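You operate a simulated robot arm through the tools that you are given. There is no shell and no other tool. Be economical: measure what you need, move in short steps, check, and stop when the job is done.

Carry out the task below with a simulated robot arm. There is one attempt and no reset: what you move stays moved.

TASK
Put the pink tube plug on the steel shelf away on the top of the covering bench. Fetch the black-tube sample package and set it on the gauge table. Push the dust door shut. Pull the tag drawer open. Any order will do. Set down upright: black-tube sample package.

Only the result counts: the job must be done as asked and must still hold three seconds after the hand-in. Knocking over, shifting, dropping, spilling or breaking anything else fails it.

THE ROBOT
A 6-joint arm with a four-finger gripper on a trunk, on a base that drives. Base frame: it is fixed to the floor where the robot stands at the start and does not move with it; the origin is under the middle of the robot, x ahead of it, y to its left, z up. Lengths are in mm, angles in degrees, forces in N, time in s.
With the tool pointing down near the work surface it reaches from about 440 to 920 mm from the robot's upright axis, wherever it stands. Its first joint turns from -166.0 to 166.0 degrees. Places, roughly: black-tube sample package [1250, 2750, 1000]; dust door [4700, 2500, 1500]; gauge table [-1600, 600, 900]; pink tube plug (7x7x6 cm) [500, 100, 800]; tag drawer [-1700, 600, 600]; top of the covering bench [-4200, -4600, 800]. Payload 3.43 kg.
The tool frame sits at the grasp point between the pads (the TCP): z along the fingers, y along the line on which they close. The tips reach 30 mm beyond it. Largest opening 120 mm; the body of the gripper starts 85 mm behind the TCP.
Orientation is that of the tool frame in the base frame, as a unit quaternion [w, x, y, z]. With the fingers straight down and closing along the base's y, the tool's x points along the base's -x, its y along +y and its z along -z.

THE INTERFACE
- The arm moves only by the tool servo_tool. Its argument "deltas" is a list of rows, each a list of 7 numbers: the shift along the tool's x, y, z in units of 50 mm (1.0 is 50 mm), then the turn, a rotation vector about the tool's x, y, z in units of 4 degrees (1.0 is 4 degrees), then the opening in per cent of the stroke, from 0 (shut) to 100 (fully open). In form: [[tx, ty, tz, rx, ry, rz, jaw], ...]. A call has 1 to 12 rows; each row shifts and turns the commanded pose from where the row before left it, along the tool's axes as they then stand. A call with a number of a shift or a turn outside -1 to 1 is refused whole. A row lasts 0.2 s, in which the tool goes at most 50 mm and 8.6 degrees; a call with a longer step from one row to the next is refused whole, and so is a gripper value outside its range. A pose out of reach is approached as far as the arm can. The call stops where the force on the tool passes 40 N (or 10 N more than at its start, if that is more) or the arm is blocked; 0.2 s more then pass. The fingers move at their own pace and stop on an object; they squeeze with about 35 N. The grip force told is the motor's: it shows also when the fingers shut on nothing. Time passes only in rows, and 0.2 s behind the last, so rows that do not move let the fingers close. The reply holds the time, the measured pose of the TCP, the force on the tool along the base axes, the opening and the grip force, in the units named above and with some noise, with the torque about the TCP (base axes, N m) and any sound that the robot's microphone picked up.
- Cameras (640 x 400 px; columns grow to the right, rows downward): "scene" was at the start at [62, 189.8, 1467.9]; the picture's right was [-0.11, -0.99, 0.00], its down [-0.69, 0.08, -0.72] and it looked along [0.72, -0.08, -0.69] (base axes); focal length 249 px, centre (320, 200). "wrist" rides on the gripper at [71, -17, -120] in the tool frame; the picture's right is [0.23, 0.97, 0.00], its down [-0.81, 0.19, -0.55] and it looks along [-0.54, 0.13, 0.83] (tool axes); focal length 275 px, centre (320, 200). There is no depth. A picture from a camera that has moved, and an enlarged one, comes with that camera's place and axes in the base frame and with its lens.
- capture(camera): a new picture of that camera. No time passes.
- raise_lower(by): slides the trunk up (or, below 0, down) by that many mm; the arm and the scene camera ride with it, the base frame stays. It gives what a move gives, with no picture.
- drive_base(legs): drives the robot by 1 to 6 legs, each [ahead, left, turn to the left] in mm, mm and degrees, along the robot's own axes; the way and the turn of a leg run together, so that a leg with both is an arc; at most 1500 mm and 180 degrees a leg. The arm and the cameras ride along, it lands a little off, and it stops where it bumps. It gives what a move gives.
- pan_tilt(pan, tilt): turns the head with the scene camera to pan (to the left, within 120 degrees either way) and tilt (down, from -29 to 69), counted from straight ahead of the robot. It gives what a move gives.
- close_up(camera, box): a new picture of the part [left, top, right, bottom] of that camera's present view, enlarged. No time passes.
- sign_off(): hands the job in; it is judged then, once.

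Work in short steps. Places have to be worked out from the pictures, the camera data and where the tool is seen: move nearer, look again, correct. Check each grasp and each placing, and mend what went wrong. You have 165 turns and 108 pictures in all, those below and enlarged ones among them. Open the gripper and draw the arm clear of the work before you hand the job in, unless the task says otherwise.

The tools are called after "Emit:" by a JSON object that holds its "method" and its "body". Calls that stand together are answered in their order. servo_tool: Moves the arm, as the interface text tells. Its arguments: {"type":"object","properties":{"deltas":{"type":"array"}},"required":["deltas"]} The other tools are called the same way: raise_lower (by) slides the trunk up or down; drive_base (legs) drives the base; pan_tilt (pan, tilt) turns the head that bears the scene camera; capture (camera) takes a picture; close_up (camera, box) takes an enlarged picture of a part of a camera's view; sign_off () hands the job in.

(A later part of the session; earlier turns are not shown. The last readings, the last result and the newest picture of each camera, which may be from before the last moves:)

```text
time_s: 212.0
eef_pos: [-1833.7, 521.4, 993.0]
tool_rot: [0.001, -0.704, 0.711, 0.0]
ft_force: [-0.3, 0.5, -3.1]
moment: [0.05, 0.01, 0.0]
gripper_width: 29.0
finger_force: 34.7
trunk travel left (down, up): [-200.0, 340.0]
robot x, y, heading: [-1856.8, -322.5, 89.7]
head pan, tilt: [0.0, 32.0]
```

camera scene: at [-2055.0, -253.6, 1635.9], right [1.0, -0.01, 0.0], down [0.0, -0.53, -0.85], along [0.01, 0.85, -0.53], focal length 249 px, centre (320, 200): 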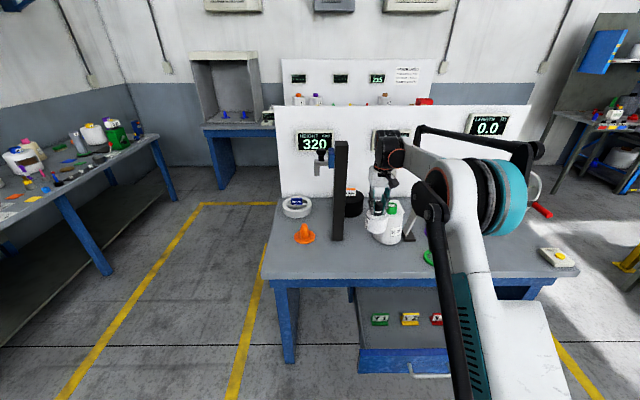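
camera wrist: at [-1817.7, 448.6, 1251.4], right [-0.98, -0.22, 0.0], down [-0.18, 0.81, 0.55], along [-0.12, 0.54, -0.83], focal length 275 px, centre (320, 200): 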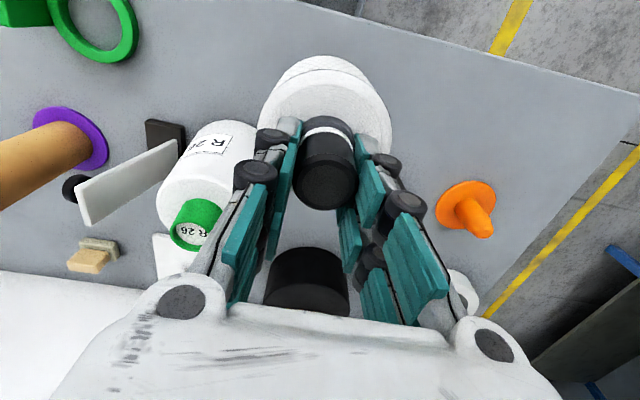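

Emit:
{"method": "servo_tool", "body": {"deltas": [[0, 0, 0.08, 0, 0, 0, 0], [0, 0, 0.08, 0, 0, 0, 0], [0, 0, 0.08, 0, 0, 0, 0], [0, 0, 0.08, 0, 0, 0, 0], [0, 0, 0, 0, 0, 0, 0]]}}

Emit:
{"method": "close_up", "body": {"camera": "scene", "box": [320, 170, 460, 280]}}

```text
time_s: 213.2
eef_pos: [-1832.8, 519.7, 978.1]
tool_rot: [0.002, -0.704, 0.71, 0.0]
ft_force: [-0.7, -0.1, -2.2]
moment: [0.04, 0.03, 0.0]
gripper_width: 29.1
finger_force: 35.1
trunk travel left (down, up): [-200.0, 340.0]
robot x, y, heading: [-1854.6, -324.4, 89.5]
head pan, tilt: [0.0, 32.0]
```

```text
3.64 times, centred on (390, 225) of scene
camera zoom: at [-2055.0, -253.5, 1635.8], right [1.0, -0.01, 0.0], down [0.0, -0.53, -0.85], along [0.01, 0.85, -0.53], focal length 906 px, centre (66, 109)
```

zoom: 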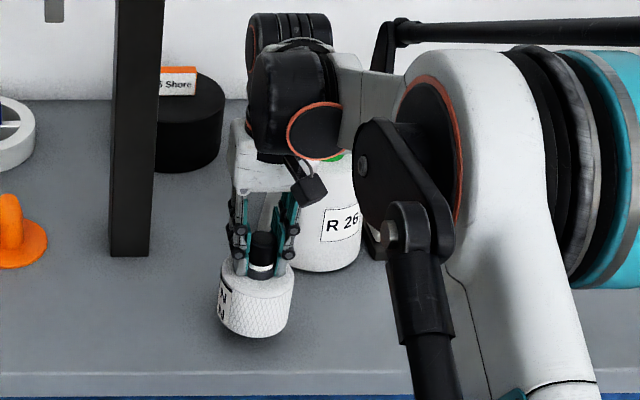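

No contact yet; continue creeping with 3 mm rows.

Emit:
{"method": "servo_tool", "body": {"deltas": [[0, 0, 0.06, 0, 0, 0, 0], [0, 0, 0.06, 0, 0, 0, 0], [0, 0, 0.06, 0, 0, 0, 0], [0, 0, 0.06, 0, 0, 0, 0], [0, 0, 0.06, 0, 0, 0, 0], [0, 0, 0, 0, 0, 0, 0]]}}

```text
time_s: 214.6
eef_pos: [-1834.4, 520.6, 963.3]
tool_rot: [0.001, -0.703, 0.711, 0.0]
ft_force: [-0.3, 0.5, -2.4]
moment: [0.04, -0.04, 0.05]
gripper_width: 29.0
finger_force: 34.9
trunk travel left (down, up): [-200.0, 340.0]
robot x, y, heading: [-1856.9, -320.3, 89.7]
head pan, tilt: [0.0, 32.0]
```

Emit:
{"method": "servo_tool", "body": {"deltas": [[0, 0, 0.06, 0, 0, 0, 0], [0, 0, 0.06, 0, 0, 0, 0], [0, 0, 0.06, 0, 0, 0, 0], [0, 0, 0.06, 0, 0, 0, 0], [0, 0, 0.06, 0, 0, 0, 0], [0, 0, 0, 0, 0, 0, 0]]}}

Emit:
{"method": "close_up", "body": {"camera": "scene", "box": [320, 170, 460, 280]}}

```text
time_s: 215.3
eef_pos: [-1834.3, 520.0, 960.2]
tool_rot: [0.002, -0.704, 0.711, 0.001]
ft_force: [-0.1, -3.8, 18.1]
moment: [-0.48, 0.07, 0.03]
gripper_width: 29.3
finger_force: 34.9
trunk travel left (down, up): [-200.0, 340.0]
robot x, y, heading: [-1855.4, -325.8, 89.5]
head pan, tilt: [0.0, 32.0]
stopped in row 3: the force on the tool passed its limit at 46 N (the readings are from after the stop); the commanded pose is now the measured one
```

```text
3.64 times, centred on (390, 225) of scene
camera zoom: at [-2055.1, -256.4, 1635.9], right [1.0, -0.01, 0.0], down [0.0, -0.53, -0.85], along [0.01, 0.85, -0.53], focal length 906 px, centre (66, 109)
```

zoom: 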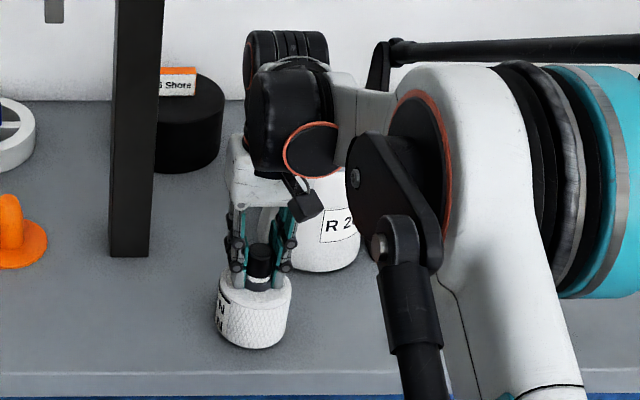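

Contact at z≈960. I ease up 1 mm, open, and lift away.

Emit:
{"method": "servo_tool", "body": {"deltas": [[0, 0, -0.02, 0, 0, 0, 0], [0, 0, 0, 0, 0, 0, 50], [0, 0, 0, 0, 0, 0, 50], [0, 0, -0.4, 0, 0, 0, 50], [0, 0, -0.8, 0, 0, 0, 50], [0, 0, -1, 0, 0, 0, 50], [0, 0, -1, 0, 0, 0, 50], [0, 0, -0.5, 0, 0, 0, 50]]}}

Emit:
{"method": "capture", "body": {"camera": "wrist"}}

Emit:
{"method": "close_up", "body": {"camera": "scene", "box": [280, 170, 460, 290]}}

```text
time_s: 217.2
eef_pos: [-1833.5, 521.4, 1142.7]
tool_rot: [0.001, -0.703, 0.711, 0.0]
ft_force: [-1.5, 0.1, -0.5]
moment: [0.03, 0.0, -0.02]
gripper_width: 60.0
finger_force: 0.1
trunk travel left (down, up): [-200.0, 340.0]
robot x, y, heading: [-1857.6, -324.6, 89.6]
head pan, tilt: [0.0, 32.0]
```

```text
38 pictures are left
camera wrist: at [-1817.0, 448.8, 1262.7], right [-0.98, -0.22, 0.0], down [-0.18, 0.81, 0.55], along [-0.12, 0.54, -0.83], focal length 275 px, centre (320, 200)
```

wrist: 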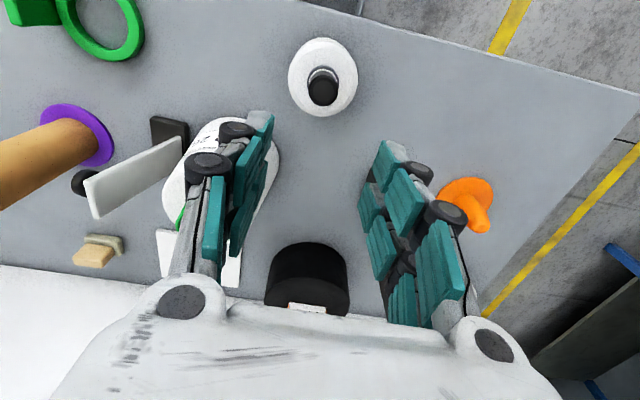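

```text
3.33 times, centred on (370, 230) of scene
camera zoom: at [-2055.1, -253.9, 1635.8], right [1.0, -0.01, 0.0], down [0.0, -0.53, -0.85], along [0.01, 0.85, -0.53], focal length 831 px, centre (153, 100)
```

zoom: 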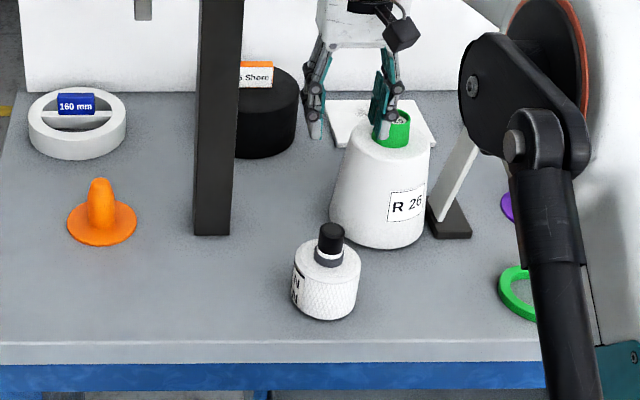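

The package stands upright on the gauge table. Now I retract the arm and go back to (1150,1600) by the proven route, then look for the dust door at [4700,2500,1500].

Emit:
{"method": "servo_tool", "body": {"deltas": [[0.9, 0, 0, 0, 0, 0, 50], [0.9, 0, 0, 0, 0, 0, 50], [0.9, 0, 0, 0, 0, 0, 50], [0.9, 0, 0, 0, 0, 0, 50], [0.9, 0, 0, 0, 0, 0, 50]]}}

Emit:
{"method": "drive_base", "body": {"legs": [[-130, 0, 0], [0, -1500, 0], [1030, 0, 0], [1030, 0, 0], [0, -500, 0], [0, -1000, 0]]}}

Emit:
{"method": "pan_tilt", "body": {"pan": -75, "tilt": 12}}

Emit:
{"method": "capture", "body": {"camera": "scene"}}

```text
time_s: 218.3
eef_pos: [-1836.4, 295.3, 1142.8]
tool_rot: [0.002, -0.704, 0.711, 0.0]
ft_force: [-1.0, -0.9, 0.2]
moment: [0.06, -0.02, -0.02]
gripper_width: 59.8
finger_force: 0.1
trunk travel left (down, up): [-200.0, 340.0]
robot x, y, heading: [-1857.3, -323.1, 89.4]
head pan, tilt: [0.0, 32.0]
```

```text
time_s: 243.9
eef_pos: [1180.5, 2225.0, 1143.1]
tool_rot: [0.001, -0.706, 0.708, 0.001]
ft_force: [0.1, 0.0, 0.2]
moment: [-0.01, 0.0, 0.0]
gripper_width: 60.1
finger_force: 0.0
trunk travel left (down, up): [-200.0, 340.0]
robot x, y, heading: [1167.0, 1605.8, 89.9]
head pan, tilt: [0.0, 32.0]
```

```text
time_s: 245.4
eef_pos: [1179.6, 2224.7, 1143.2]
tool_rot: [0.002, -0.707, 0.708, 0.0]
ft_force: [-0.9, 0.1, 1.3]
moment: [-0.04, 0.01, -0.01]
gripper_width: 60.0
finger_force: 0.0
trunk travel left (down, up): [-200.0, 340.0]
robot x, y, heading: [1164.0, 1606.5, 90.2]
head pan, tilt: [-75.0, 12.0]
```

```text
36 pictures are left
camera scene: at [1056.7, 1607.2, 1668.1], right [0.26, -0.97, 0.0], down [-0.2, -0.05, -0.98], along [0.94, 0.26, -0.21], focal length 249 px, centre (320, 200)
```

scene: 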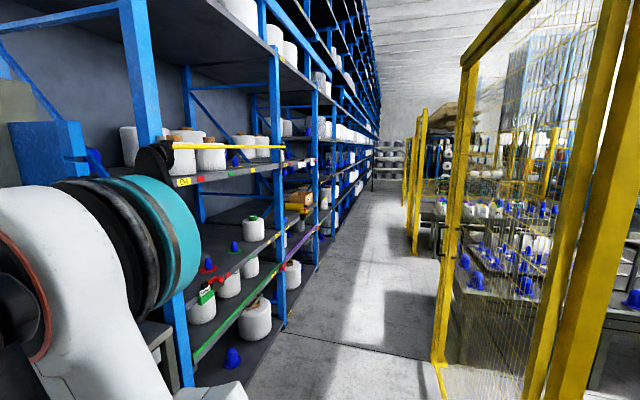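

The aisle leads on between the rack and the mesh fence. The dust door should be near pixel (325,159); zoom.

Emit:
{"method": "close_up", "body": {"camera": "scene", "box": [270, 90, 400, 230]}}

```text
2.86 times, centred on (335, 160) of scene
camera zoom: at [1056.7, 1607.2, 1668.1], right [0.26, -0.97, 0.0], down [-0.2, -0.05, -0.98], along [0.94, 0.26, -0.21], focal length 712 px, centre (277, 314)
```

zoom: 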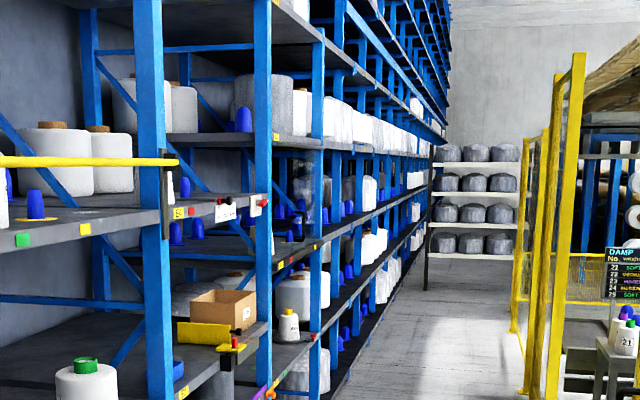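

A clear panel near [4700,2500] on the rack front is likely the door. I turn to face along the aisle and drive to about (3250,1800).

Emit:
{"method": "drive_base", "body": {"legs": [[0, 0, -90], [1100, 200, 0], [1000, 0, 0]]}}

Emit:
{"method": "pan_tilt", "body": {"pan": 25, "tilt": 5}}

Emit:
{"method": "capture", "body": {"camera": "scene"}}

```text
time_s: 259.7
eef_pos: [3888.2, 1770.9, 1142.3]
tool_rot: [0.001, 0.004, 1.0, -0.001]
ft_force: [0.7, 0.7, 0.2]
moment: [-0.04, 0.02, 0.0]
gripper_width: 59.8
finger_force: 0.0
trunk travel left (down, up): [-200.0, 340.0]
robot x, y, heading: [3267.8, 1793.8, -0.3]
head pan, tilt: [-75.0, 12.0]
```

```text
time_s: 261.5
eef_pos: [3889.1, 1771.0, 1142.1]
tool_rot: [0.001, 0.003, 1.0, -0.001]
ft_force: [-0.7, 0.5, 1.1]
moment: [-0.02, 0.0, -0.01]
gripper_width: 59.8
finger_force: 0.0
trunk travel left (down, up): [-200.0, 340.0]
robot x, y, heading: [3270.7, 1790.7, -0.5]
head pan, tilt: [25.0, 5.0]
```

```text
34 pictures are left
camera scene: at [3333.2, 2025.5, 1679.4], right [0.42, -0.91, 0.0], down [-0.08, -0.04, -1.0], along [0.91, 0.42, -0.09], focal length 249 px, centre (320, 200)
```

scene: 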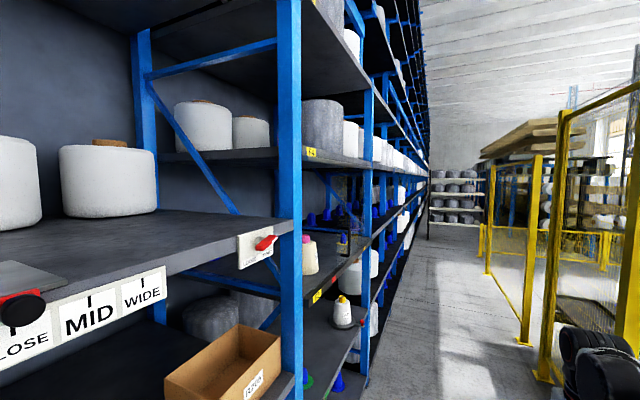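

Emit:
{"method": "close_up", "body": {"camera": "scene", "box": [290, 150, 410, 270]}}

```text
3.33 times, centred on (350, 210) of scene
camera zoom: at [3333.2, 2025.5, 1679.4], right [0.42, -0.91, 0.0], down [-0.08, -0.04, -1.0], along [0.91, 0.42, -0.09], focal length 831 px, centre (220, 167)
```

zoom: 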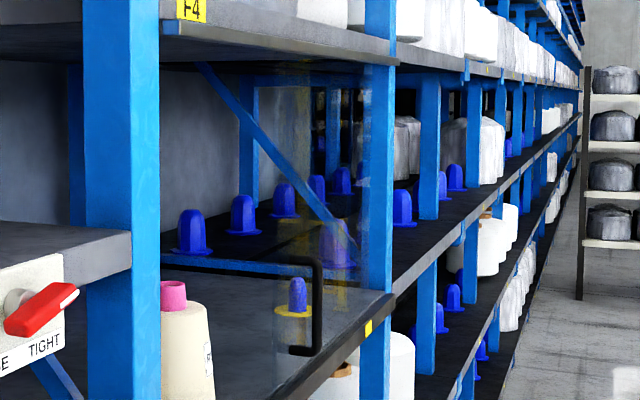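

A clear panel with a black handle is visible in bay F4 (x≈4090–5195). I move opposite it, staying away from the rack, and look by panning.

Emit:
{"method": "drive_base", "body": {"legs": [[1250, -200, 0]]}}

Emit:
{"method": "pan_tilt", "body": {"pan": 90, "tilt": 10}}

Emit:
{"method": "capture", "body": {"camera": "scene"}}

```text
time_s: 267.8
eef_pos: [5116.9, 1567.0, 1142.9]
tool_rot: [0.001, 0.003, 1.0, 0.0]
ft_force: [-0.1, -0.1, 1.3]
moment: [-0.02, 0.01, -0.03]
gripper_width: 60.2
finger_force: 0.1
trunk travel left (down, up): [-200.0, 340.0]
robot x, y, heading: [4496.2, 1584.1, -0.2]
head pan, tilt: [25.0, 5.0]
```

```text
time_s: 269.1
eef_pos: [5115.3, 1566.6, 1142.6]
tool_rot: [0.001, 0.004, 1.0, -0.001]
ft_force: [0.1, 1.3, 0.0]
moment: [0.0, -0.01, 0.02]
gripper_width: 60.3
finger_force: 0.0
trunk travel left (down, up): [-200.0, 340.0]
robot x, y, heading: [4496.2, 1585.5, -0.2]
head pan, tilt: [90.0, 10.0]
```

```text
32 pictures are left
camera scene: at [4476.7, 1875.9, 1671.3], right [1.0, 0.0, 0.0], down [0.0, -0.17, -0.98], along [0.0, 0.98, -0.17], focal length 249 px, centre (320, 200)
```

scene: 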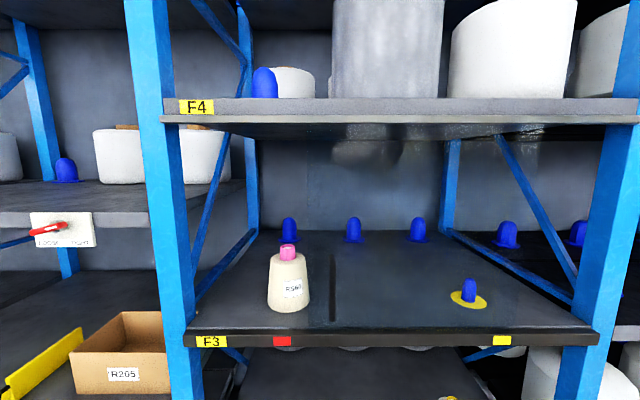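

Emit:
{"method": "close_up", "body": {"camera": "scene", "box": [180, 90, 640, 360]}}

Emit:
{"method": "close_up", "body": {"camera": "scene", "box": [280, 110, 480, 350]}}

```text
1.39 times, centred on (410, 225) of scene
camera zoom: at [4476.7, 1875.9, 1671.3], right [1.0, 0.0, 0.0], down [0.0, -0.17, -0.98], along [0.0, 0.98, -0.17], focal length 347 px, centre (195, 165)
```

zoom: 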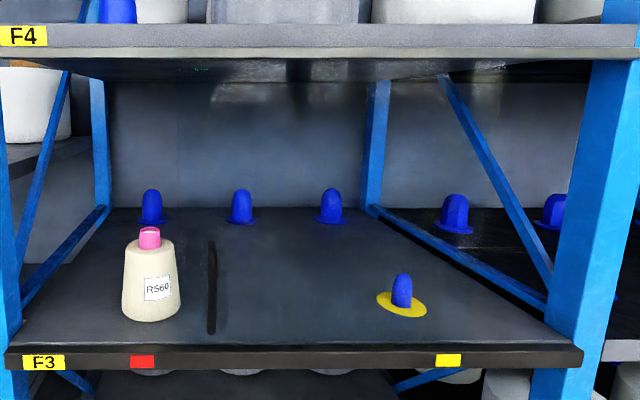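

```text
1.67 times, centred on (380, 230) of scene
camera zoom: at [4476.7, 1875.9, 1671.3], right [1.0, 0.0, 0.0], down [0.0, -0.17, -0.98], along [0.0, 0.98, -0.17], focal length 415 px, centre (220, 150)
```

zoom: 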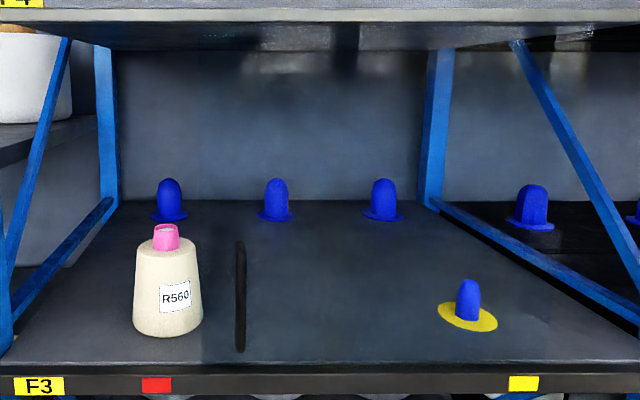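

The handle bar triangulates to [4505,2406,1372], vertical, z 1287–1457. To learn how the clear panel moves, I need an oblique close view.

Emit:
{"method": "drive_base", "body": {"legs": [[-700, 150, 0]]}}

Emit:
{"method": "pan_tilt", "body": {"pan": 35, "tilt": 10}}

Emit:
{"method": "capture", "body": {"camera": "scene"}}

```text
time_s: 273.0
eef_pos: [4412.4, 1721.3, 1143.5]
tool_rot: [0.003, 0.001, 1.0, -0.001]
ft_force: [-0.6, 0.0, -0.2]
moment: [0.0, 0.0, 0.01]
gripper_width: 60.1
finger_force: 0.1
trunk travel left (down, up): [-200.0, 340.0]
robot x, y, heading: [3793.8, 1734.3, 0.3]
head pan, tilt: [90.0, 10.0]
```

```text
time_s: 274.3
eef_pos: [4412.2, 1721.9, 1142.0]
tool_rot: [0.001, 0.002, 1.0, -0.001]
ft_force: [-0.5, 0.2, 0.8]
moment: [-0.03, 0.03, 0.01]
gripper_width: 59.9
finger_force: 0.0
trunk travel left (down, up): [-200.0, 340.0]
robot x, y, heading: [3791.9, 1737.3, 0.2]
head pan, tilt: [35.0, 10.0]
```

```text
29 pictures are left
camera scene: at [3848.6, 1987.2, 1671.3], right [0.57, -0.82, 0.0], down [-0.14, -0.1, -0.98], along [0.81, 0.57, -0.17], focal length 249 px, centre (320, 200)
```

scene: 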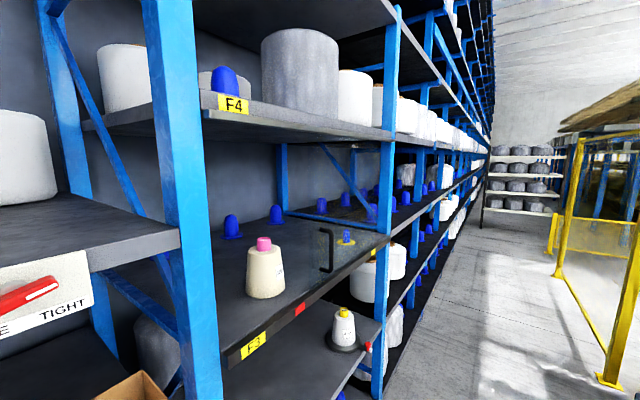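

Emit:
{"method": "close_up", "body": {"camera": "scene", "box": [230, 110, 420, 340]}}

```text
1.74 times, centred on (325, 225) of scene
camera zoom: at [3848.6, 1987.2, 1671.3], right [0.57, -0.82, 0.0], down [-0.14, -0.1, -0.98], along [0.81, 0.57, -0.17], focal length 433 px, centre (311, 156)
```

zoom: 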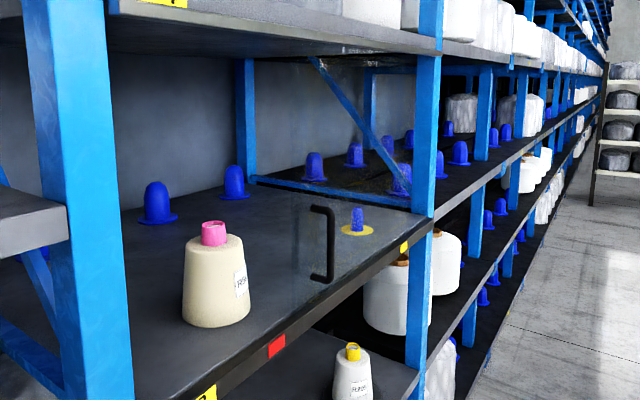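

The handle is at [4503,2405,1372] and the panel plane at about y≈2445, at the shelf front. It looks like a slider; I check where its edges are.

Emit:
{"method": "close_up", "body": {"camera": "scene", "box": [290, 130, 360, 190]}}

Emit:
{"method": "close_up", "body": {"camera": "scene", "box": [290, 220, 420, 300]}}

Emit:
{"method": "close_up", "body": {"camera": "scene", "box": [350, 120, 450, 260]}}

```text
6.67 times, centred on (325, 160) of scene
camera zoom: at [3848.6, 1987.2, 1671.3], right [0.57, -0.82, 0.0], down [-0.14, -0.1, -0.98], along [0.81, 0.57, -0.17], focal length 1661 px, centre (287, 467)
```

zoom: 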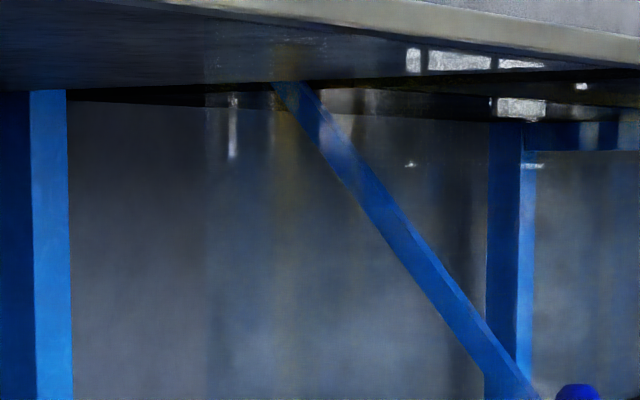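

```text
4.92 times, centred on (355, 260) of scene
camera zoom: at [3848.6, 1987.2, 1671.3], right [0.57, -0.82, 0.0], down [-0.14, -0.1, -0.98], along [0.81, 0.57, -0.17], focal length 1227 px, centre (148, -95)
```

zoom: 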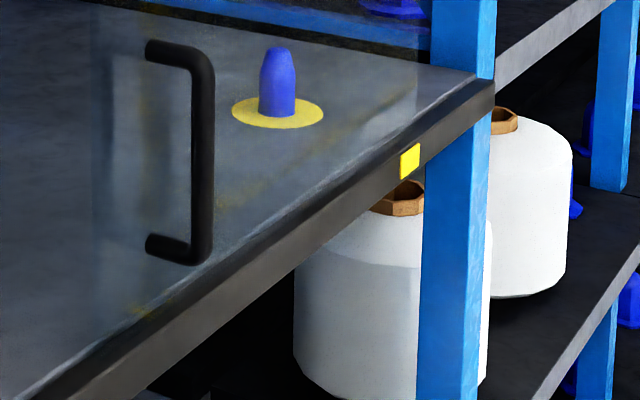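

```text
2.86 times, centred on (400, 190) of scene
camera zoom: at [3848.6, 1987.2, 1671.3], right [0.57, -0.82, 0.0], down [-0.14, -0.1, -0.98], along [0.81, 0.57, -0.17], focal length 712 px, centre (91, 229)
```

zoom: 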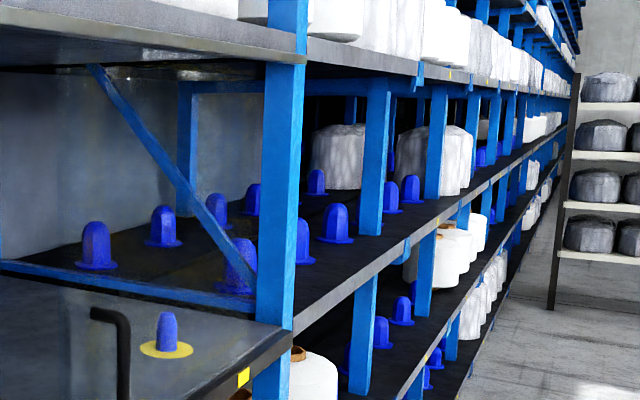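

The panel seems parallel to the rack (plane y≈2447), x≈4440–4970, with the handle near its left edge. I look from the right side too, to see the frame and gap on that side.

Emit:
{"method": "drive_base", "body": {"legs": [[1450, 0, 0]]}}

Emit:
{"method": "pan_tilt", "body": {"pan": 120, "tilt": 12}}

Emit:
{"method": "capture", "body": {"camera": "scene"}}

```text
time_s: 281.4
eef_pos: [5858.2, 1700.5, 1143.1]
tool_rot: [0.002, 0.009, 1.0, -0.001]
ft_force: [-0.2, 0.4, 0.2]
moment: [0.0, -0.01, 0.04]
gripper_width: 60.0
finger_force: 0.0
trunk travel left (down, up): [-200.0, 340.0]
robot x, y, heading: [5235.8, 1723.2, -0.6]
head pan, tilt: [35.0, 10.0]
```

```text
time_s: 283.0
eef_pos: [5857.4, 1701.3, 1143.5]
tool_rot: [0.002, 0.009, 1.0, 0.0]
ft_force: [-0.7, 0.0, -0.8]
moment: [0.0, -0.03, 0.02]
gripper_width: 60.0
finger_force: 0.1
trunk travel left (down, up): [-200.0, 340.0]
robot x, y, heading: [5237.9, 1725.4, -0.9]
head pan, tilt: [120.0, 12.0]
```

```text
24 pictures are left
camera scene: at [5175.3, 2005.0, 1668.1], right [0.87, 0.49, 0.0], down [0.1, -0.18, -0.98], along [-0.48, 0.85, -0.21], focal length 249 px, centre (320, 200)
```

scene: 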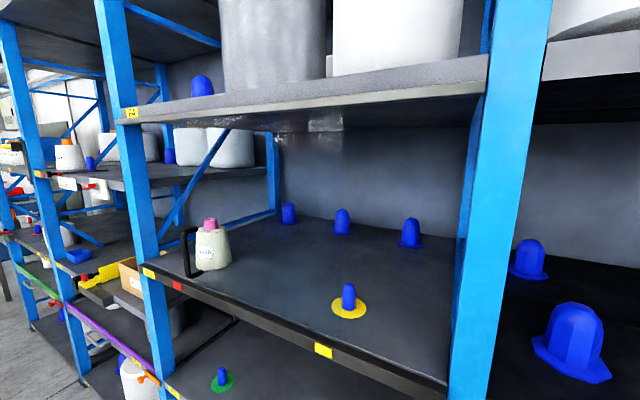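

Emit:
{"method": "close_up", "body": {"camera": "scene", "box": [110, 95, 490, 395]}}

Emit:
{"method": "close_up", "body": {"camera": "scene", "box": [220, 90, 400, 210]}}

```text
1.33 times, centred on (300, 245) of scene
camera zoom: at [5175.3, 2005.0, 1668.1], right [0.87, 0.49, 0.0], down [0.1, -0.18, -0.98], along [-0.48, 0.85, -0.21], focal length 332 px, centre (347, 140)
```

zoom: 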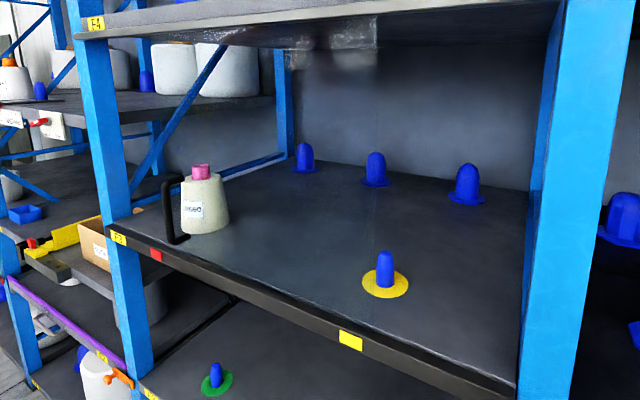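

```text
3.33 times, centred on (310, 150) of scene
camera zoom: at [5175.3, 2005.0, 1668.1], right [0.87, 0.49, 0.0], down [0.1, -0.18, -0.98], along [-0.48, 0.85, -0.21], focal length 831 px, centre (353, 367)
```

zoom: 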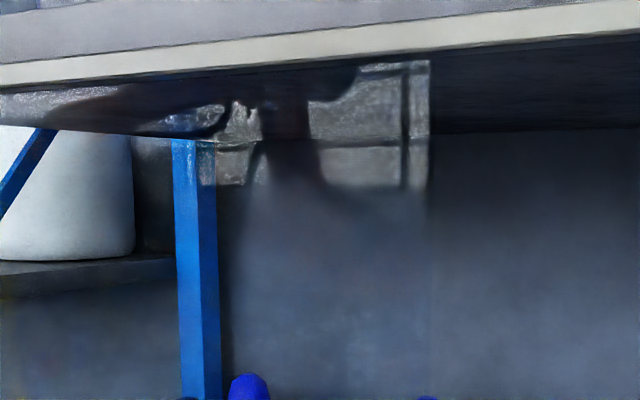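

Both edges are now seen: panel x≈4442–4973, half of the bay (4150–5190), sliding along x; handle at its left edge, so it should close to the left. I position the robot at about (4490,1565), facing the rack.

Emit:
{"method": "drive_base", "body": {"legs": [[-748, -150, 0], [0, 0, 91]]}}

Emit:
{"method": "servo_tool", "body": {"deltas": [[-0.2, 0, -0.9, 0, 0, 0, 50], [-0.2, 0, -0.9, 0, 0, 0, 50], [-0.2, 0, -0.9, 0, 0, 0, 50], [-0.2, 0, -0.9, 0, 0, 0, 50], [-0.2, 0, -0.9, 0, 0, 0, 50], [0, 0, 0, 0, -1, 0, 50], [0, 0, 0, 0, -1, 0, 50], [0, 0, 0, 0, -1, 0, 50], [0, 0, 0, 0, -1, 0, 50], [0, 0, 0, 0, -1, 0, 50], [0, 0, 0, 0, -1, 0, 50], [0, 0, 0, 0, -1, 0, 50]]}}

Emit:
{"method": "servo_tool", "body": {"deltas": [[0, 0, 0, 0, -1, 0, 50], [0, 0, 0, 0, -1, 0, 50], [0, 0, 0, 0, -1, 0, 50], [0, 0, 0, 0, -1, 0, 50], [0, 0, 0, 0, -1, 0, 50], [0, 0, 0, 0, -1, 0, 50], [0, 0, 0, 0, -1, 0, 50], [0, 0, 0, 0, -1, 0, 50], [0, 0, 0, 0, -1, 0, 50], [0, 0, 0, 0, -1, 0, 50], [0, 0, 0, 0, -1, 0, 50]]}}

```text
time_s: 291.0
eef_pos: [4516.3, 2206.7, 1142.7]
tool_rot: [0.002, -0.702, 0.712, 0.0]
ft_force: [0.0, 0.0, -0.5]
moment: [-0.03, -0.01, 0.0]
gripper_width: 60.3
finger_force: 0.0
trunk travel left (down, up): [-200.0, 340.0]
robot x, y, heading: [4497.3, 1589.4, 89.3]
head pan, tilt: [120.0, 12.0]
```

```text
time_s: 293.6
eef_pos: [4516.2, 2254.9, 1367.9]
tool_rot: [0.174, -0.681, 0.691, 0.171]
ft_force: [-0.2, 0.4, -0.9]
moment: [-0.02, 0.02, -0.01]
gripper_width: 60.2
finger_force: 0.1
trunk travel left (down, up): [-200.0, 340.0]
robot x, y, heading: [4495.0, 1585.6, 89.0]
head pan, tilt: [120.0, 12.0]
```

```text
time_s: 296.0
eef_pos: [4517.0, 2257.5, 1367.6]
tool_rot: [0.42, -0.568, 0.575, 0.413]
ft_force: [-0.6, -0.4, -0.8]
moment: [0.02, 0.0, 0.02]
gripper_width: 60.3
finger_force: 0.0
trunk travel left (down, up): [-200.0, 340.0]
robot x, y, heading: [4492.4, 1585.9, 89.3]
head pan, tilt: [120.0, 12.0]
```

The tool now points forward, 18° down. I check with the wrist and scene cameras.

Emit:
{"method": "pan_tilt", "body": {"pan": 0, "tilt": 15}}

Emit:
{"method": "capture", "body": {"camera": "wrist"}}

Emit:
{"method": "capture", "body": {"camera": "scene"}}

```text
time_s: 298.0
eef_pos: [4516.1, 2255.5, 1367.6]
tool_rot: [0.419, -0.568, 0.575, 0.413]
ft_force: [-0.5, -0.2, -0.2]
moment: [0.03, -0.02, 0.02]
gripper_width: 60.0
finger_force: 0.0
trunk travel left (down, up): [-200.0, 340.0]
robot x, y, heading: [4494.4, 1585.9, 89.3]
head pan, tilt: [0.0, 15.0]
```

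```text
21 pictures are left
camera wrist: at [4531.9, 2118.4, 1336.8], right [-0.97, -0.06, -0.22], down [-0.2, -0.27, 0.94], along [-0.11, 0.96, 0.26], focal length 275 px, centre (320, 200)
```

wrist: 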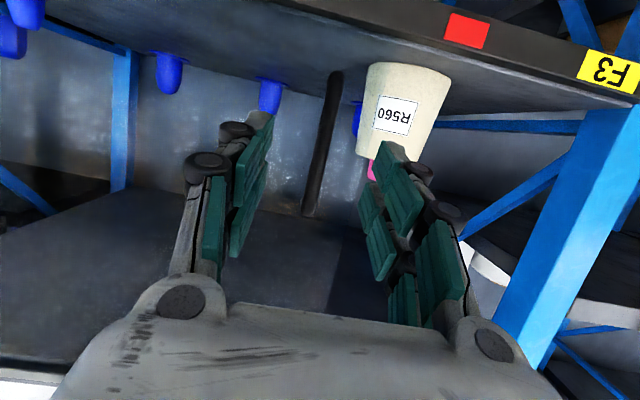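

```text
20 pictures are left
camera scene: at [4222.6, 1627.0, 1654.9], right [0.64, 0.77, 0.0], down [0.27, -0.22, -0.94], along [-0.72, 0.6, -0.34], focal length 249 px, centre (320, 200)
```

scene: 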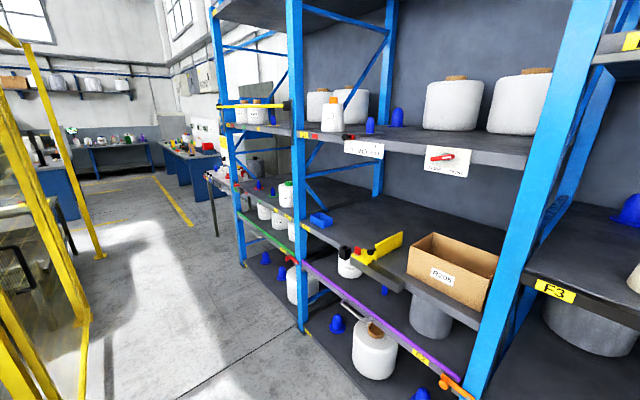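

The handle bar is between the fingers' line at about [4508,2405,1360]. I advance 137 mm in y, keeping height, with tips stopping about 20 mm short of the panel.

Emit:
{"method": "servo_tool", "body": {"deltas": [[-0.16, 0.06, 0.52, 0, 0, 0, 50], [-0.16, 0.06, 0.52, 0, 0, 0, 50], [-0.16, 0.05, 0.52, 0, 0, 0, 50], [-0.16, 0.05, 0.52, 0, 0, 0, 50], [-0.16, 0, 0.5, 0, 0, 0, 50], [0, 0, 0, 0, 0, 0, 50]]}}

Emit:
{"method": "capture", "body": {"camera": "wrist"}}

```text
time_s: 299.4
eef_pos: [4507.3, 2392.8, 1366.8]
tool_rot: [0.42, -0.567, 0.575, 0.413]
ft_force: [0.7, -0.1, -0.2]
moment: [0.01, -0.02, 0.03]
gripper_width: 59.7
finger_force: 0.1
trunk travel left (down, up): [-200.0, 340.0]
robot x, y, heading: [4494.8, 1587.3, 89.5]
head pan, tilt: [0.0, 15.0]
```

```text
19 pictures are left
camera wrist: at [4522.2, 2254.3, 1335.7], right [-0.97, -0.06, -0.22], down [-0.2, -0.27, 0.94], along [-0.11, 0.96, 0.26], focal length 275 px, centre (320, 200)
```

wrist: 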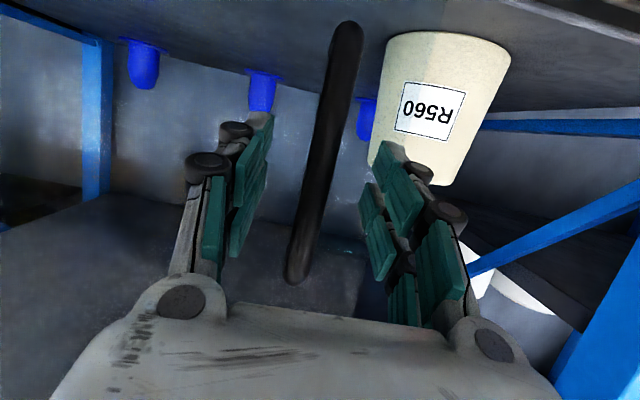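

The bar is between the fingers. Close.

Emit:
{"method": "servo_tool", "body": {"deltas": [[0, 0, 0, 0, 0, 0, 20], [0, 0, 0, 0, 0, 0, 0], [0, 0, 0, 0, 0, 0, 0]]}}

```text
time_s: 300.2
eef_pos: [4507.6, 2391.2, 1367.5]
tool_rot: [0.419, -0.568, 0.575, 0.414]
ft_force: [1.7, -0.6, 0.6]
moment: [0.03, 0.15, -0.04]
gripper_width: 15.0
finger_force: 44.8
trunk travel left (down, up): [-200.0, 340.0]
robot x, y, heading: [4496.1, 1582.5, 89.1]
head pan, tilt: [0.0, 15.0]
```

Gripped (15 mm bar). I test a small move to the left (tool +y).

Emit:
{"method": "servo_tool", "body": {"deltas": [[0, 0.1, 0, 0, 0, 0, 0], [0, 0.2, 0, 0, 0, 0, 0], [0, 0.2, 0, 0, 0, 0, 0], [0, 0, 0, 0, 0, 0, 0]]}}

```text
time_s: 301.2
eef_pos: [4481.3, 2391.7, 1367.3]
tool_rot: [0.42, -0.568, 0.574, 0.414]
ft_force: [0.1, -2.0, 1.7]
moment: [-0.21, 0.2, 0.1]
gripper_width: 15.2
finger_force: 45.0
trunk travel left (down, up): [-200.0, 340.0]
robot x, y, heading: [4494.4, 1584.7, 89.2]
head pan, tilt: [0.0, 15.0]
```

It slides left. I continue left in moderate steps until it reaches the stop.

Emit:
{"method": "servo_tool", "body": {"deltas": [[0, 0.4, 0, 0, 0, 0, 0], [0, 0.4, 0, 0, 0, 0, 0], [0, 0.4, 0, 0, 0, 0, 0], [0, 0.4, 0, 0, 0, 0, 0], [0, 0.4, 0, 0, 0, 0, 0], [0, 0.4, 0, 0, 0, 0, 0], [0, 0.4, 0, 0, 0, 0, 0], [0, 0.4, 0, 0, 0, 0, 0], [0, 0, 0, 0, 0, 0, 0]]}}

```text
time_s: 303.2
eef_pos: [4321.2, 2390.9, 1366.8]
tool_rot: [0.419, -0.568, 0.574, 0.414]
ft_force: [-2.6, -11.6, 11.1]
moment: [0.21, 0.25, 0.23]
gripper_width: 15.6
finger_force: 45.0
trunk travel left (down, up): [-200.0, 340.0]
robot x, y, heading: [4495.6, 1585.6, 89.4]
head pan, tilt: [0.0, 15.0]
```

Moved 186 mm; a slight sideways load is building, so I ease back 3 mm while continuing left.

Emit:
{"method": "servo_tool", "body": {"deltas": [[0.0, 0.3, -0.03, 0, 0, 0, 0], [0, 0.3, -0.03, 0, 0, 0, 0], [0, 0.3, -0.01, 0, 0, 0, 0], [0, 0.3, -0.01, 0, 0, 0, 0], [0, 0.3, 0, 0, 0, 0, 0], [0, 0.3, 0, 0, 0, 0, 0], [0, 0.3, 0, 0, 0, 0, 0], [0, 0.3, 0, 0, 0, 0, 0], [0, 0, 0, 0, 0, 0, 0]]}}

Emit:
{"method": "capture", "body": {"camera": "wrist"}}

```text
time_s: 305.2
eef_pos: [4199.5, 2391.1, 1367.6]
tool_rot: [0.419, -0.568, 0.575, 0.414]
ft_force: [-3.5, -5.6, -6.3]
moment: [-0.64, 0.33, 0.22]
gripper_width: 15.4
finger_force: 45.3
trunk travel left (down, up): [-200.0, 340.0]
robot x, y, heading: [4491.2, 1585.6, 89.3]
head pan, tilt: [0.0, 15.0]
```

```text
18 pictures are left
camera wrist: at [4215.5, 2253.8, 1335.8], right [-0.97, -0.06, -0.22], down [-0.2, -0.28, 0.94], along [-0.12, 0.96, 0.26], focal length 275 px, centre (320, 200)
```

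wrist: 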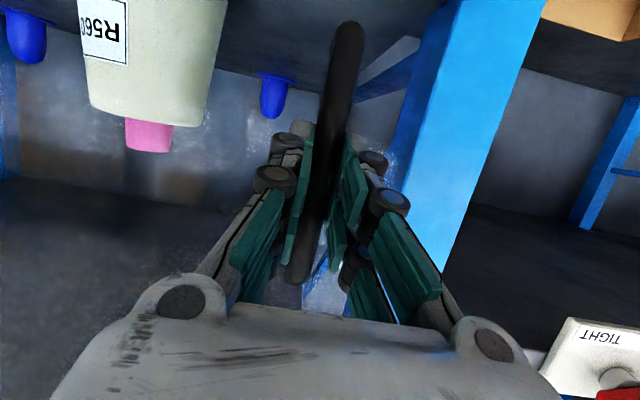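

Nearly at the left upright. I continue in small steps until it stops.

Emit:
{"method": "servo_tool", "body": {"deltas": [[0, 0.12, 0, 0, 0, 0, 0], [0, 0.12, 0, 0, 0, 0, 0], [0, 0.12, 0, 0, 0, 0, 0], [0, 0.12, 0, 0, 0, 0, 0], [0, 0.12, 0, 0, 0, 0, 0], [0, 0, 0, 0, 0, 0, 0]]}}

```text
time_s: 306.1
eef_pos: [4189.0, 2391.8, 1366.2]
tool_rot: [0.422, -0.565, 0.579, 0.41]
ft_force: [7.6, -8.2, 1.7]
moment: [0.44, 0.12, -0.35]
gripper_width: 15.6
finger_force: 45.1
trunk travel left (down, up): [-200.0, 340.0]
robot x, y, heading: [4494.5, 1585.2, 89.1]
head pan, tilt: [0.0, 15.0]
stopped in row 4: the force on the tool passed its limit at 44 N (the readings are from after the stop); the commanded pose is now the measured one
```

It stopped after 318 mm with the panel's left edge at the upright. To be sure that this is the shut end and not the open end, I test whether it can go further right than where it began.

Emit:
{"method": "servo_tool", "body": {"deltas": [[0, -0.3, 0, 0, 0, 0, 0], [0, -0.6, 0, 0, 0, 0, 0], [0, -0.6, 0, 0, 0, 0, 0], [0, -0.6, 0, 0, 0, 0, 0], [0, -0.6, 0, 0, 0, 0, 0], [0, -0.6, 0, 0, 0, 0, 0], [0, -0.6, 0, 0, 0, 0, 0], [0, -0.6, 0, 0, 0, 0, 0], [0, -0.6, 0, 0, 0, 0, 0], [0, -0.6, 0, 0, 0, 0, 0], [0, 0, 0, 0, 0, 0, 0]]}}

Emit:
{"method": "servo_tool", "body": {"deltas": [[0, -0.3, 0, 0, 0, 0, 0], [0, -0.3, 0, 0, 0, 0, 0], [0, -0.2, 0, 0, 0, 0, 0], [0, -0.2, 0, 0, 0, 0, 0], [0, -0.2, 0, 0, 0, 0, 0], [0, -0.2, 0, 0, 0, 0, 0], [0, -0.2, 0, 0, 0, 0, 0], [0, 0, 0, 0, 0, 0, 0]]}}

```text
time_s: 308.3
eef_pos: [4462.4, 2389.0, 1365.9]
tool_rot: [0.422, -0.565, 0.579, 0.41]
ft_force: [7.1, 13.2, -2.7]
moment: [-0.34, 0.14, -0.2]
gripper_width: 15.5
finger_force: 45.1
trunk travel left (down, up): [-200.0, 340.0]
robot x, y, heading: [4494.6, 1588.7, 89.2]
head pan, tilt: [0.0, 15.0]
stopped in row 10: the force on the tool passed its limit at 41 N (the readings are from after the stop); the commanded pose is now the measured one
```

```text
time_s: 309.8
eef_pos: [4533.9, 2389.0, 1365.6]
tool_rot: [0.421, -0.566, 0.578, 0.411]
ft_force: [5.0, 16.4, -6.9]
moment: [-0.44, 0.17, 0.06]
gripper_width: 15.3
finger_force: 45.2
trunk travel left (down, up): [-200.0, 340.0]
robot x, y, heading: [4493.4, 1587.7, 89.2]
head pan, tilt: [0.0, 15.0]
stopped in row 7: the force on the tool passed its limit at 40 N (the readings are from after the stop); the commanded pose is now the measured one
```

It's slightly past its starting point (4534). The y-load disturbs the test; I correct 3 mm forward and push right again.

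Emit:
{"method": "servo_tool", "body": {"deltas": [[0, 0, 0.06, 0, 0, 0, 0], [0, -0.1, 0, 0, 0, 0, 0], [0, -0.1, 0, 0, 0, 0, 0], [0, -0.2, 0, 0, 0, 0, 0], [0, -0.2, 0, 0, 0, 0, 0], [0, -0.2, 0, 0, 0, 0, 0], [0, 0, 0, 0, 0, 0, 0]]}}

```text
time_s: 311.4
eef_pos: [4575.3, 2389.8, 1365.3]
tool_rot: [0.422, -0.565, 0.578, 0.411]
ft_force: [0.1, 5.4, -11.4]
moment: [-0.85, 0.25, 0.0]
gripper_width: 15.4
finger_force: 45.0
trunk travel left (down, up): [-200.0, 340.0]
robot x, y, heading: [4499.2, 1585.9, 89.5]
head pan, tilt: [0.0, 15.0]
```

It travels further right. I find the right-hand stop too, to understand the full range.

Emit:
{"method": "servo_tool", "body": {"deltas": [[0, -0.3, 0.02, 0, 0, 0, 0], [0, -0.3, 0, 0, 0, 0, 0], [0, -0.3, 0, 0, 0, 0, 0], [0, -0.3, 0.02, 0, 0, 0, 0], [0, -0.3, 0, 0, 0, 0, 0], [0, -0.3, 0, 0, 0, 0, 0], [0, -0.3, 0.02, 0, 0, 0, 0], [0, -0.3, 0, 0, 0, 0, 0], [0, 0, 0, 0, 0, 0, 0]]}}

Emit:
{"method": "servo_tool", "body": {"deltas": [[0, -0.2, 0.02, 0, 0, 0, 0], [0, -0.2, 0, 0, 0, 0, 0], [0, -0.2, 0, 0, 0, 0, 0], [0, -0.2, 0, 0, 0, 0, 0], [0, -0.2, 0, 0, 0, 0, 0], [0, -0.2, 0, 0, 0, 0, 0], [0, 0, 0, 0, 0, 0, 0]]}}

```text
time_s: 313.4
eef_pos: [4694.3, 2389.5, 1366.5]
tool_rot: [0.422, -0.565, 0.577, 0.411]
ft_force: [4.7, 11.8, 8.5]
moment: [0.04, 0.11, -0.14]
gripper_width: 15.3
finger_force: 45.2
trunk travel left (down, up): [-200.0, 340.0]
robot x, y, heading: [4498.4, 1585.9, 89.2]
head pan, tilt: [0.0, 15.0]
```

```text
time_s: 314.3
eef_pos: [4709.9, 2389.0, 1364.7]
tool_rot: [0.415, -0.571, 0.573, 0.416]
ft_force: [-13.1, -1.1, 5.9]
moment: [0.1, 0.26, 0.53]
gripper_width: 15.3
finger_force: 44.9
trunk travel left (down, up): [-200.0, 340.0]
robot x, y, heading: [4493.7, 1585.6, 89.6]
head pan, tilt: [0.0, 15.0]
stopped in row 4: the force on the tool passed its limit at 46 N (the readings are from after the stop); the commanded pose is now the measured one
```

The range is 4189 (left) to 4710 (right). I look at this end for a jamb or latch cue.

Emit:
{"method": "capture", "body": {"camera": "wrist"}}

Emit:
{"method": "pan_tilt", "body": {"pan": -25, "tilt": 10}}

Emit:
{"method": "capture", "body": {"camera": "scene"}}

```text
17 pictures are left
camera wrist: at [4726.6, 2252.0, 1334.4], right [-0.97, -0.07, -0.22], down [-0.19, -0.27, 0.94], along [-0.12, 0.96, 0.25], focal length 275 px, centre (320, 200)
```

wrist: 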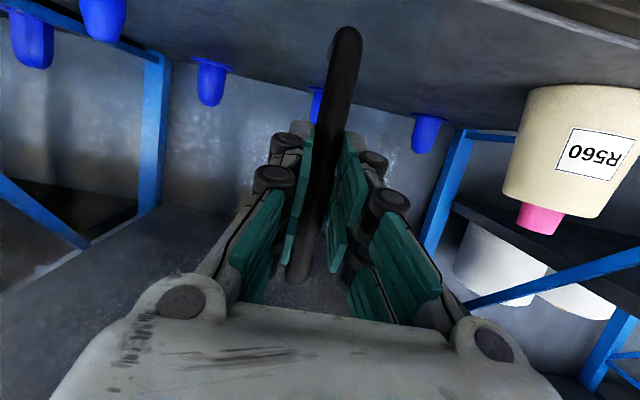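

```text
time_s: 315.2
eef_pos: [4709.4, 2389.8, 1364.2]
tool_rot: [0.417, -0.57, 0.574, 0.414]
ft_force: [-26.4, 2.9, 8.1]
moment: [0.21, 0.53, 0.53]
gripper_width: 15.4
finger_force: 44.5
trunk travel left (down, up): [-200.0, 340.0]
robot x, y, heading: [4494.8, 1582.2, 89.8]
head pan, tilt: [-25.0, 10.0]
```

```text
16 pictures are left
camera scene: at [4329.4, 1651.0, 1670.9], right [0.9, -0.43, 0.0], down [-0.07, -0.16, -0.98], along [0.42, 0.89, -0.17], focal length 249 px, centre (320, 200)
```

scene: 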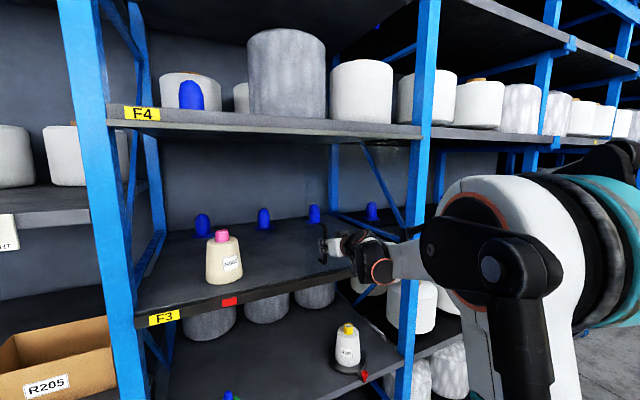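

No contrary cue: the handle sits on the leading left edge, and the yarn sample that needs dust cover is in the left half. I slide it fully left to the stop.

Emit:
{"method": "servo_tool", "body": {"deltas": [[0, 0.3, 0, 0, 0, 0, 0], [0, 0.4, 0, 0, 0, 0, 0], [0, 0.4, 0, 0, 0, 0, 0], [0, 0.4, -0.02, 0, 0, 0, 0], [0, 0.4, 0, 0, 0, 0, 0], [0, 0.4, 0, 0, 0, 0, 0], [0, 0.4, -0.02, 0, 0, 0, 0], [0, 0.4, 0, 0, 0, 0, 0], [0, 0.4, 0, 0, 0, 0, 0], [0, 0.4, -0.02, 0, 0, 0, 0], [0, 0.4, 0, 0, 0, 0, 0]]}}

Emit:
{"method": "servo_tool", "body": {"deltas": [[0, 0.4, -0.02, 0, 0, 0, 0], [0, 0.4, 0, 0, 0, 0, 0], [0, 0.4, 0, 0, 0, 0, 0], [0, 0.4, -0.02, 0, 0, 0, 0], [0, 0.4, 0, 0, 0, 0, 0], [0, 0.4, 0, 0, 0, 0, 0], [0, 0.4, -0.02, 0, 0, 0, 0], [0, 0.4, 0, 0, 0, 0, 0], [0, 0.4, 0, 0, 0, 0, 0], [0, 0.4, -0.02, 0, 0, 0, 0], [0, 0.4, 0, 0, 0, 0, 0], [0, 0.4, 0, 0, 0, 0, 0]]}}

```text
time_s: 317.6
eef_pos: [4497.2, 2389.2, 1365.1]
tool_rot: [0.417, -0.569, 0.574, 0.415]
ft_force: [-5.2, 13.3, 10.4]
moment: [0.43, -0.34, -0.08]
gripper_width: 15.3
finger_force: 45.3
trunk travel left (down, up): [-200.0, 340.0]
robot x, y, heading: [4495.5, 1586.8, 89.7]
head pan, tilt: [-25.0, 10.0]
```

```text
time_s: 320.2
eef_pos: [4255.7, 2388.7, 1363.7]
tool_rot: [0.416, -0.57, 0.575, 0.414]
ft_force: [-5.2, 5.1, -20.8]
moment: [-0.85, -0.28, 0.0]
gripper_width: 15.6
finger_force: 44.7
trunk travel left (down, up): [-200.0, 340.0]
robot x, y, heading: [4493.0, 1584.1, 89.3]
head pan, tilt: [-25.0, 10.0]
```

Emit:
{"method": "servo_tool", "body": {"deltas": [[0.04, 0.2, 0, 0, 0, 0, 0], [0, 0.25, 0, 0, 0, 0, 0], [0, 0.25, 0, 0, 0, 0, 0], [0, 0.25, 0, 0, 0, 0, 0], [0, 0.15, 0, 0, 0, 0, 0], [0, 0.1, 0, 0, 0, 0, 0], [0, 0.1, 0, 0, 0, 0, 0], [0, 0.1, 0, 0, 0, 0, 0], [0, 0.1, 0, 0, 0, 0, 0], [0, 0.1, 0, 0, 0, 0, 0], [0, 0, 0, 0, 0, 0, 0]]}}

```text
time_s: 322.6
eef_pos: [4189.8, 2389.0, 1365.2]
tool_rot: [0.417, -0.567, 0.577, 0.414]
ft_force: [35.9, 9.5, -2.0]
moment: [0.47, -1.31, -0.64]
gripper_width: 15.3
finger_force: 44.3
trunk travel left (down, up): [-200.0, 340.0]
robot x, y, heading: [4491.7, 1583.1, 89.2]
head pan, tilt: [-25.0, 10.0]
```

It is pressed against the left stop. I open and withdraw straight back, then check.

Emit:
{"method": "servo_tool", "body": {"deltas": [[0, 0, 0, 0, 0, 0, 25], [0, 0, 0, 0, 0, 0, 35], [0, -0.04, -0.3, 0, 0, 0, 35], [0, 0, -0.6, 0, 0, 0, 35], [0, 0, -0.8, 0, 0, 0, 35], [0, 0, -0.8, 0, 0, 0, 35], [0, 0, 0, 0, 0, 0, 35]]}}

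Emit:
{"method": "capture", "body": {"camera": "wrist"}}

Emit:
{"method": "pan_tilt", "body": {"pan": 0, "tilt": 12}}

Emit:
{"method": "capture", "body": {"camera": "scene"}}

```text
time_s: 324.2
eef_pos: [4179.9, 2268.3, 1403.0]
tool_rot: [0.418, -0.568, 0.575, 0.415]
ft_force: [0.1, -0.4, 0.4]
moment: [0.01, 0.0, -0.03]
gripper_width: 42.1
finger_force: 0.1
trunk travel left (down, up): [-200.0, 340.0]
robot x, y, heading: [4500.0, 1587.3, 89.4]
head pan, tilt: [-25.0, 10.0]
```

```text
15 pictures are left
camera wrist: at [4196.6, 2129.7, 1373.4], right [-0.97, -0.06, -0.22], down [-0.19, -0.27, 0.94], along [-0.12, 0.96, 0.25], focal length 275 px, centre (320, 200)
```

wrist: 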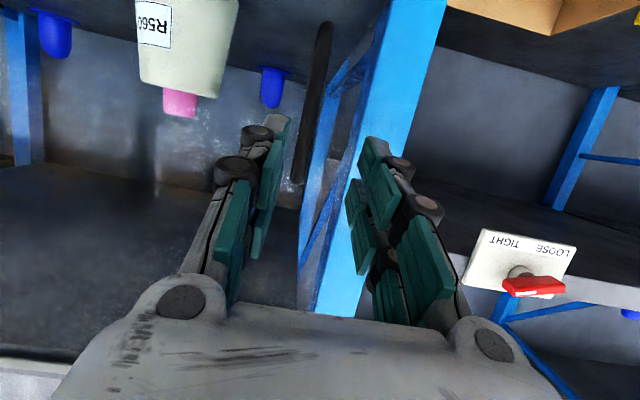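

```text
time_s: 325.1
eef_pos: [4179.6, 2268.3, 1404.7]
tool_rot: [0.416, -0.569, 0.575, 0.414]
ft_force: [0.5, 0.2, -0.1]
moment: [0.01, 0.03, 0.0]
gripper_width: 42.0
finger_force: 0.1
trunk travel left (down, up): [-200.0, 340.0]
robot x, y, heading: [4496.6, 1584.4, 89.5]
head pan, tilt: [0.0, 12.0]
```

```text
14 pictures are left
camera scene: at [4327.5, 1654.3, 1670.3], right [0.93, -0.36, 0.0], down [-0.07, -0.17, -0.98], along [0.35, 0.92, -0.18], focal length 249 px, centre (320, 200)
```

scene: 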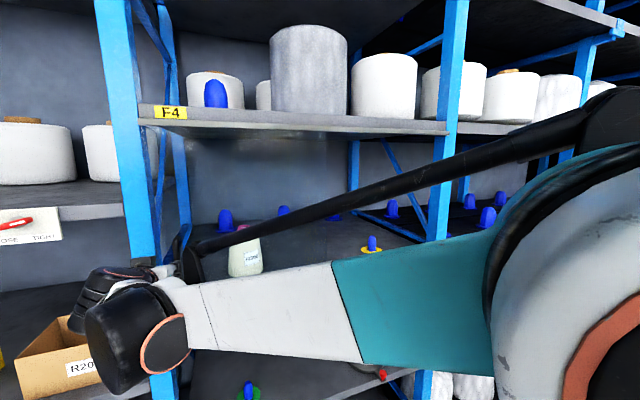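

The door stays at its left stop (handle at x≈4191). I draw the arm a little further clear.

Emit:
{"method": "servo_tool", "body": {"deltas": [[0, -0.6, -0.5, 0, 0, 0, 35], [0, -0.6, -0.5, 0, 0, 0, 35], [0, -0.6, -0.3, 0, 0, 0, 35], [0, 0, 0, 0, 0, 0, 35]]}}

Emit:
{"method": "capture", "body": {"camera": "scene"}}

```text
time_s: 326.1
eef_pos: [4269.8, 2205.3, 1425.2]
tool_rot: [0.416, -0.569, 0.575, 0.414]
ft_force: [1.3, -1.1, -0.1]
moment: [0.05, 0.01, 0.02]
gripper_width: 42.1
finger_force: 0.0
trunk travel left (down, up): [-200.0, 340.0]
robot x, y, heading: [4491.9, 1586.2, 89.6]
head pan, tilt: [0.0, 12.0]
```

```text
13 pictures are left
camera scene: at [4337.0, 1650.1, 1669.8], right [0.89, -0.46, 0.0], down [-0.09, -0.17, -0.98], along [0.45, 0.87, -0.19], focal length 249 px, centre (320, 200)
```

scene: 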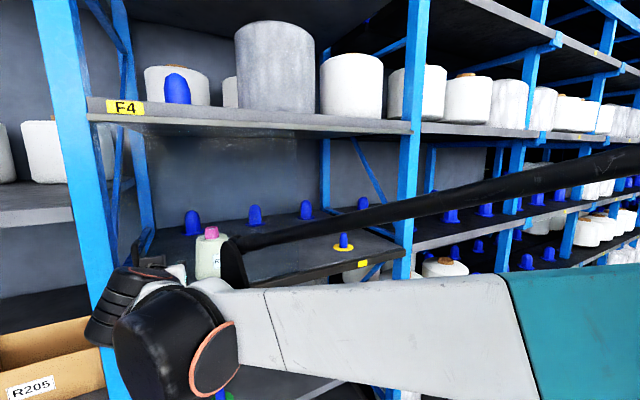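

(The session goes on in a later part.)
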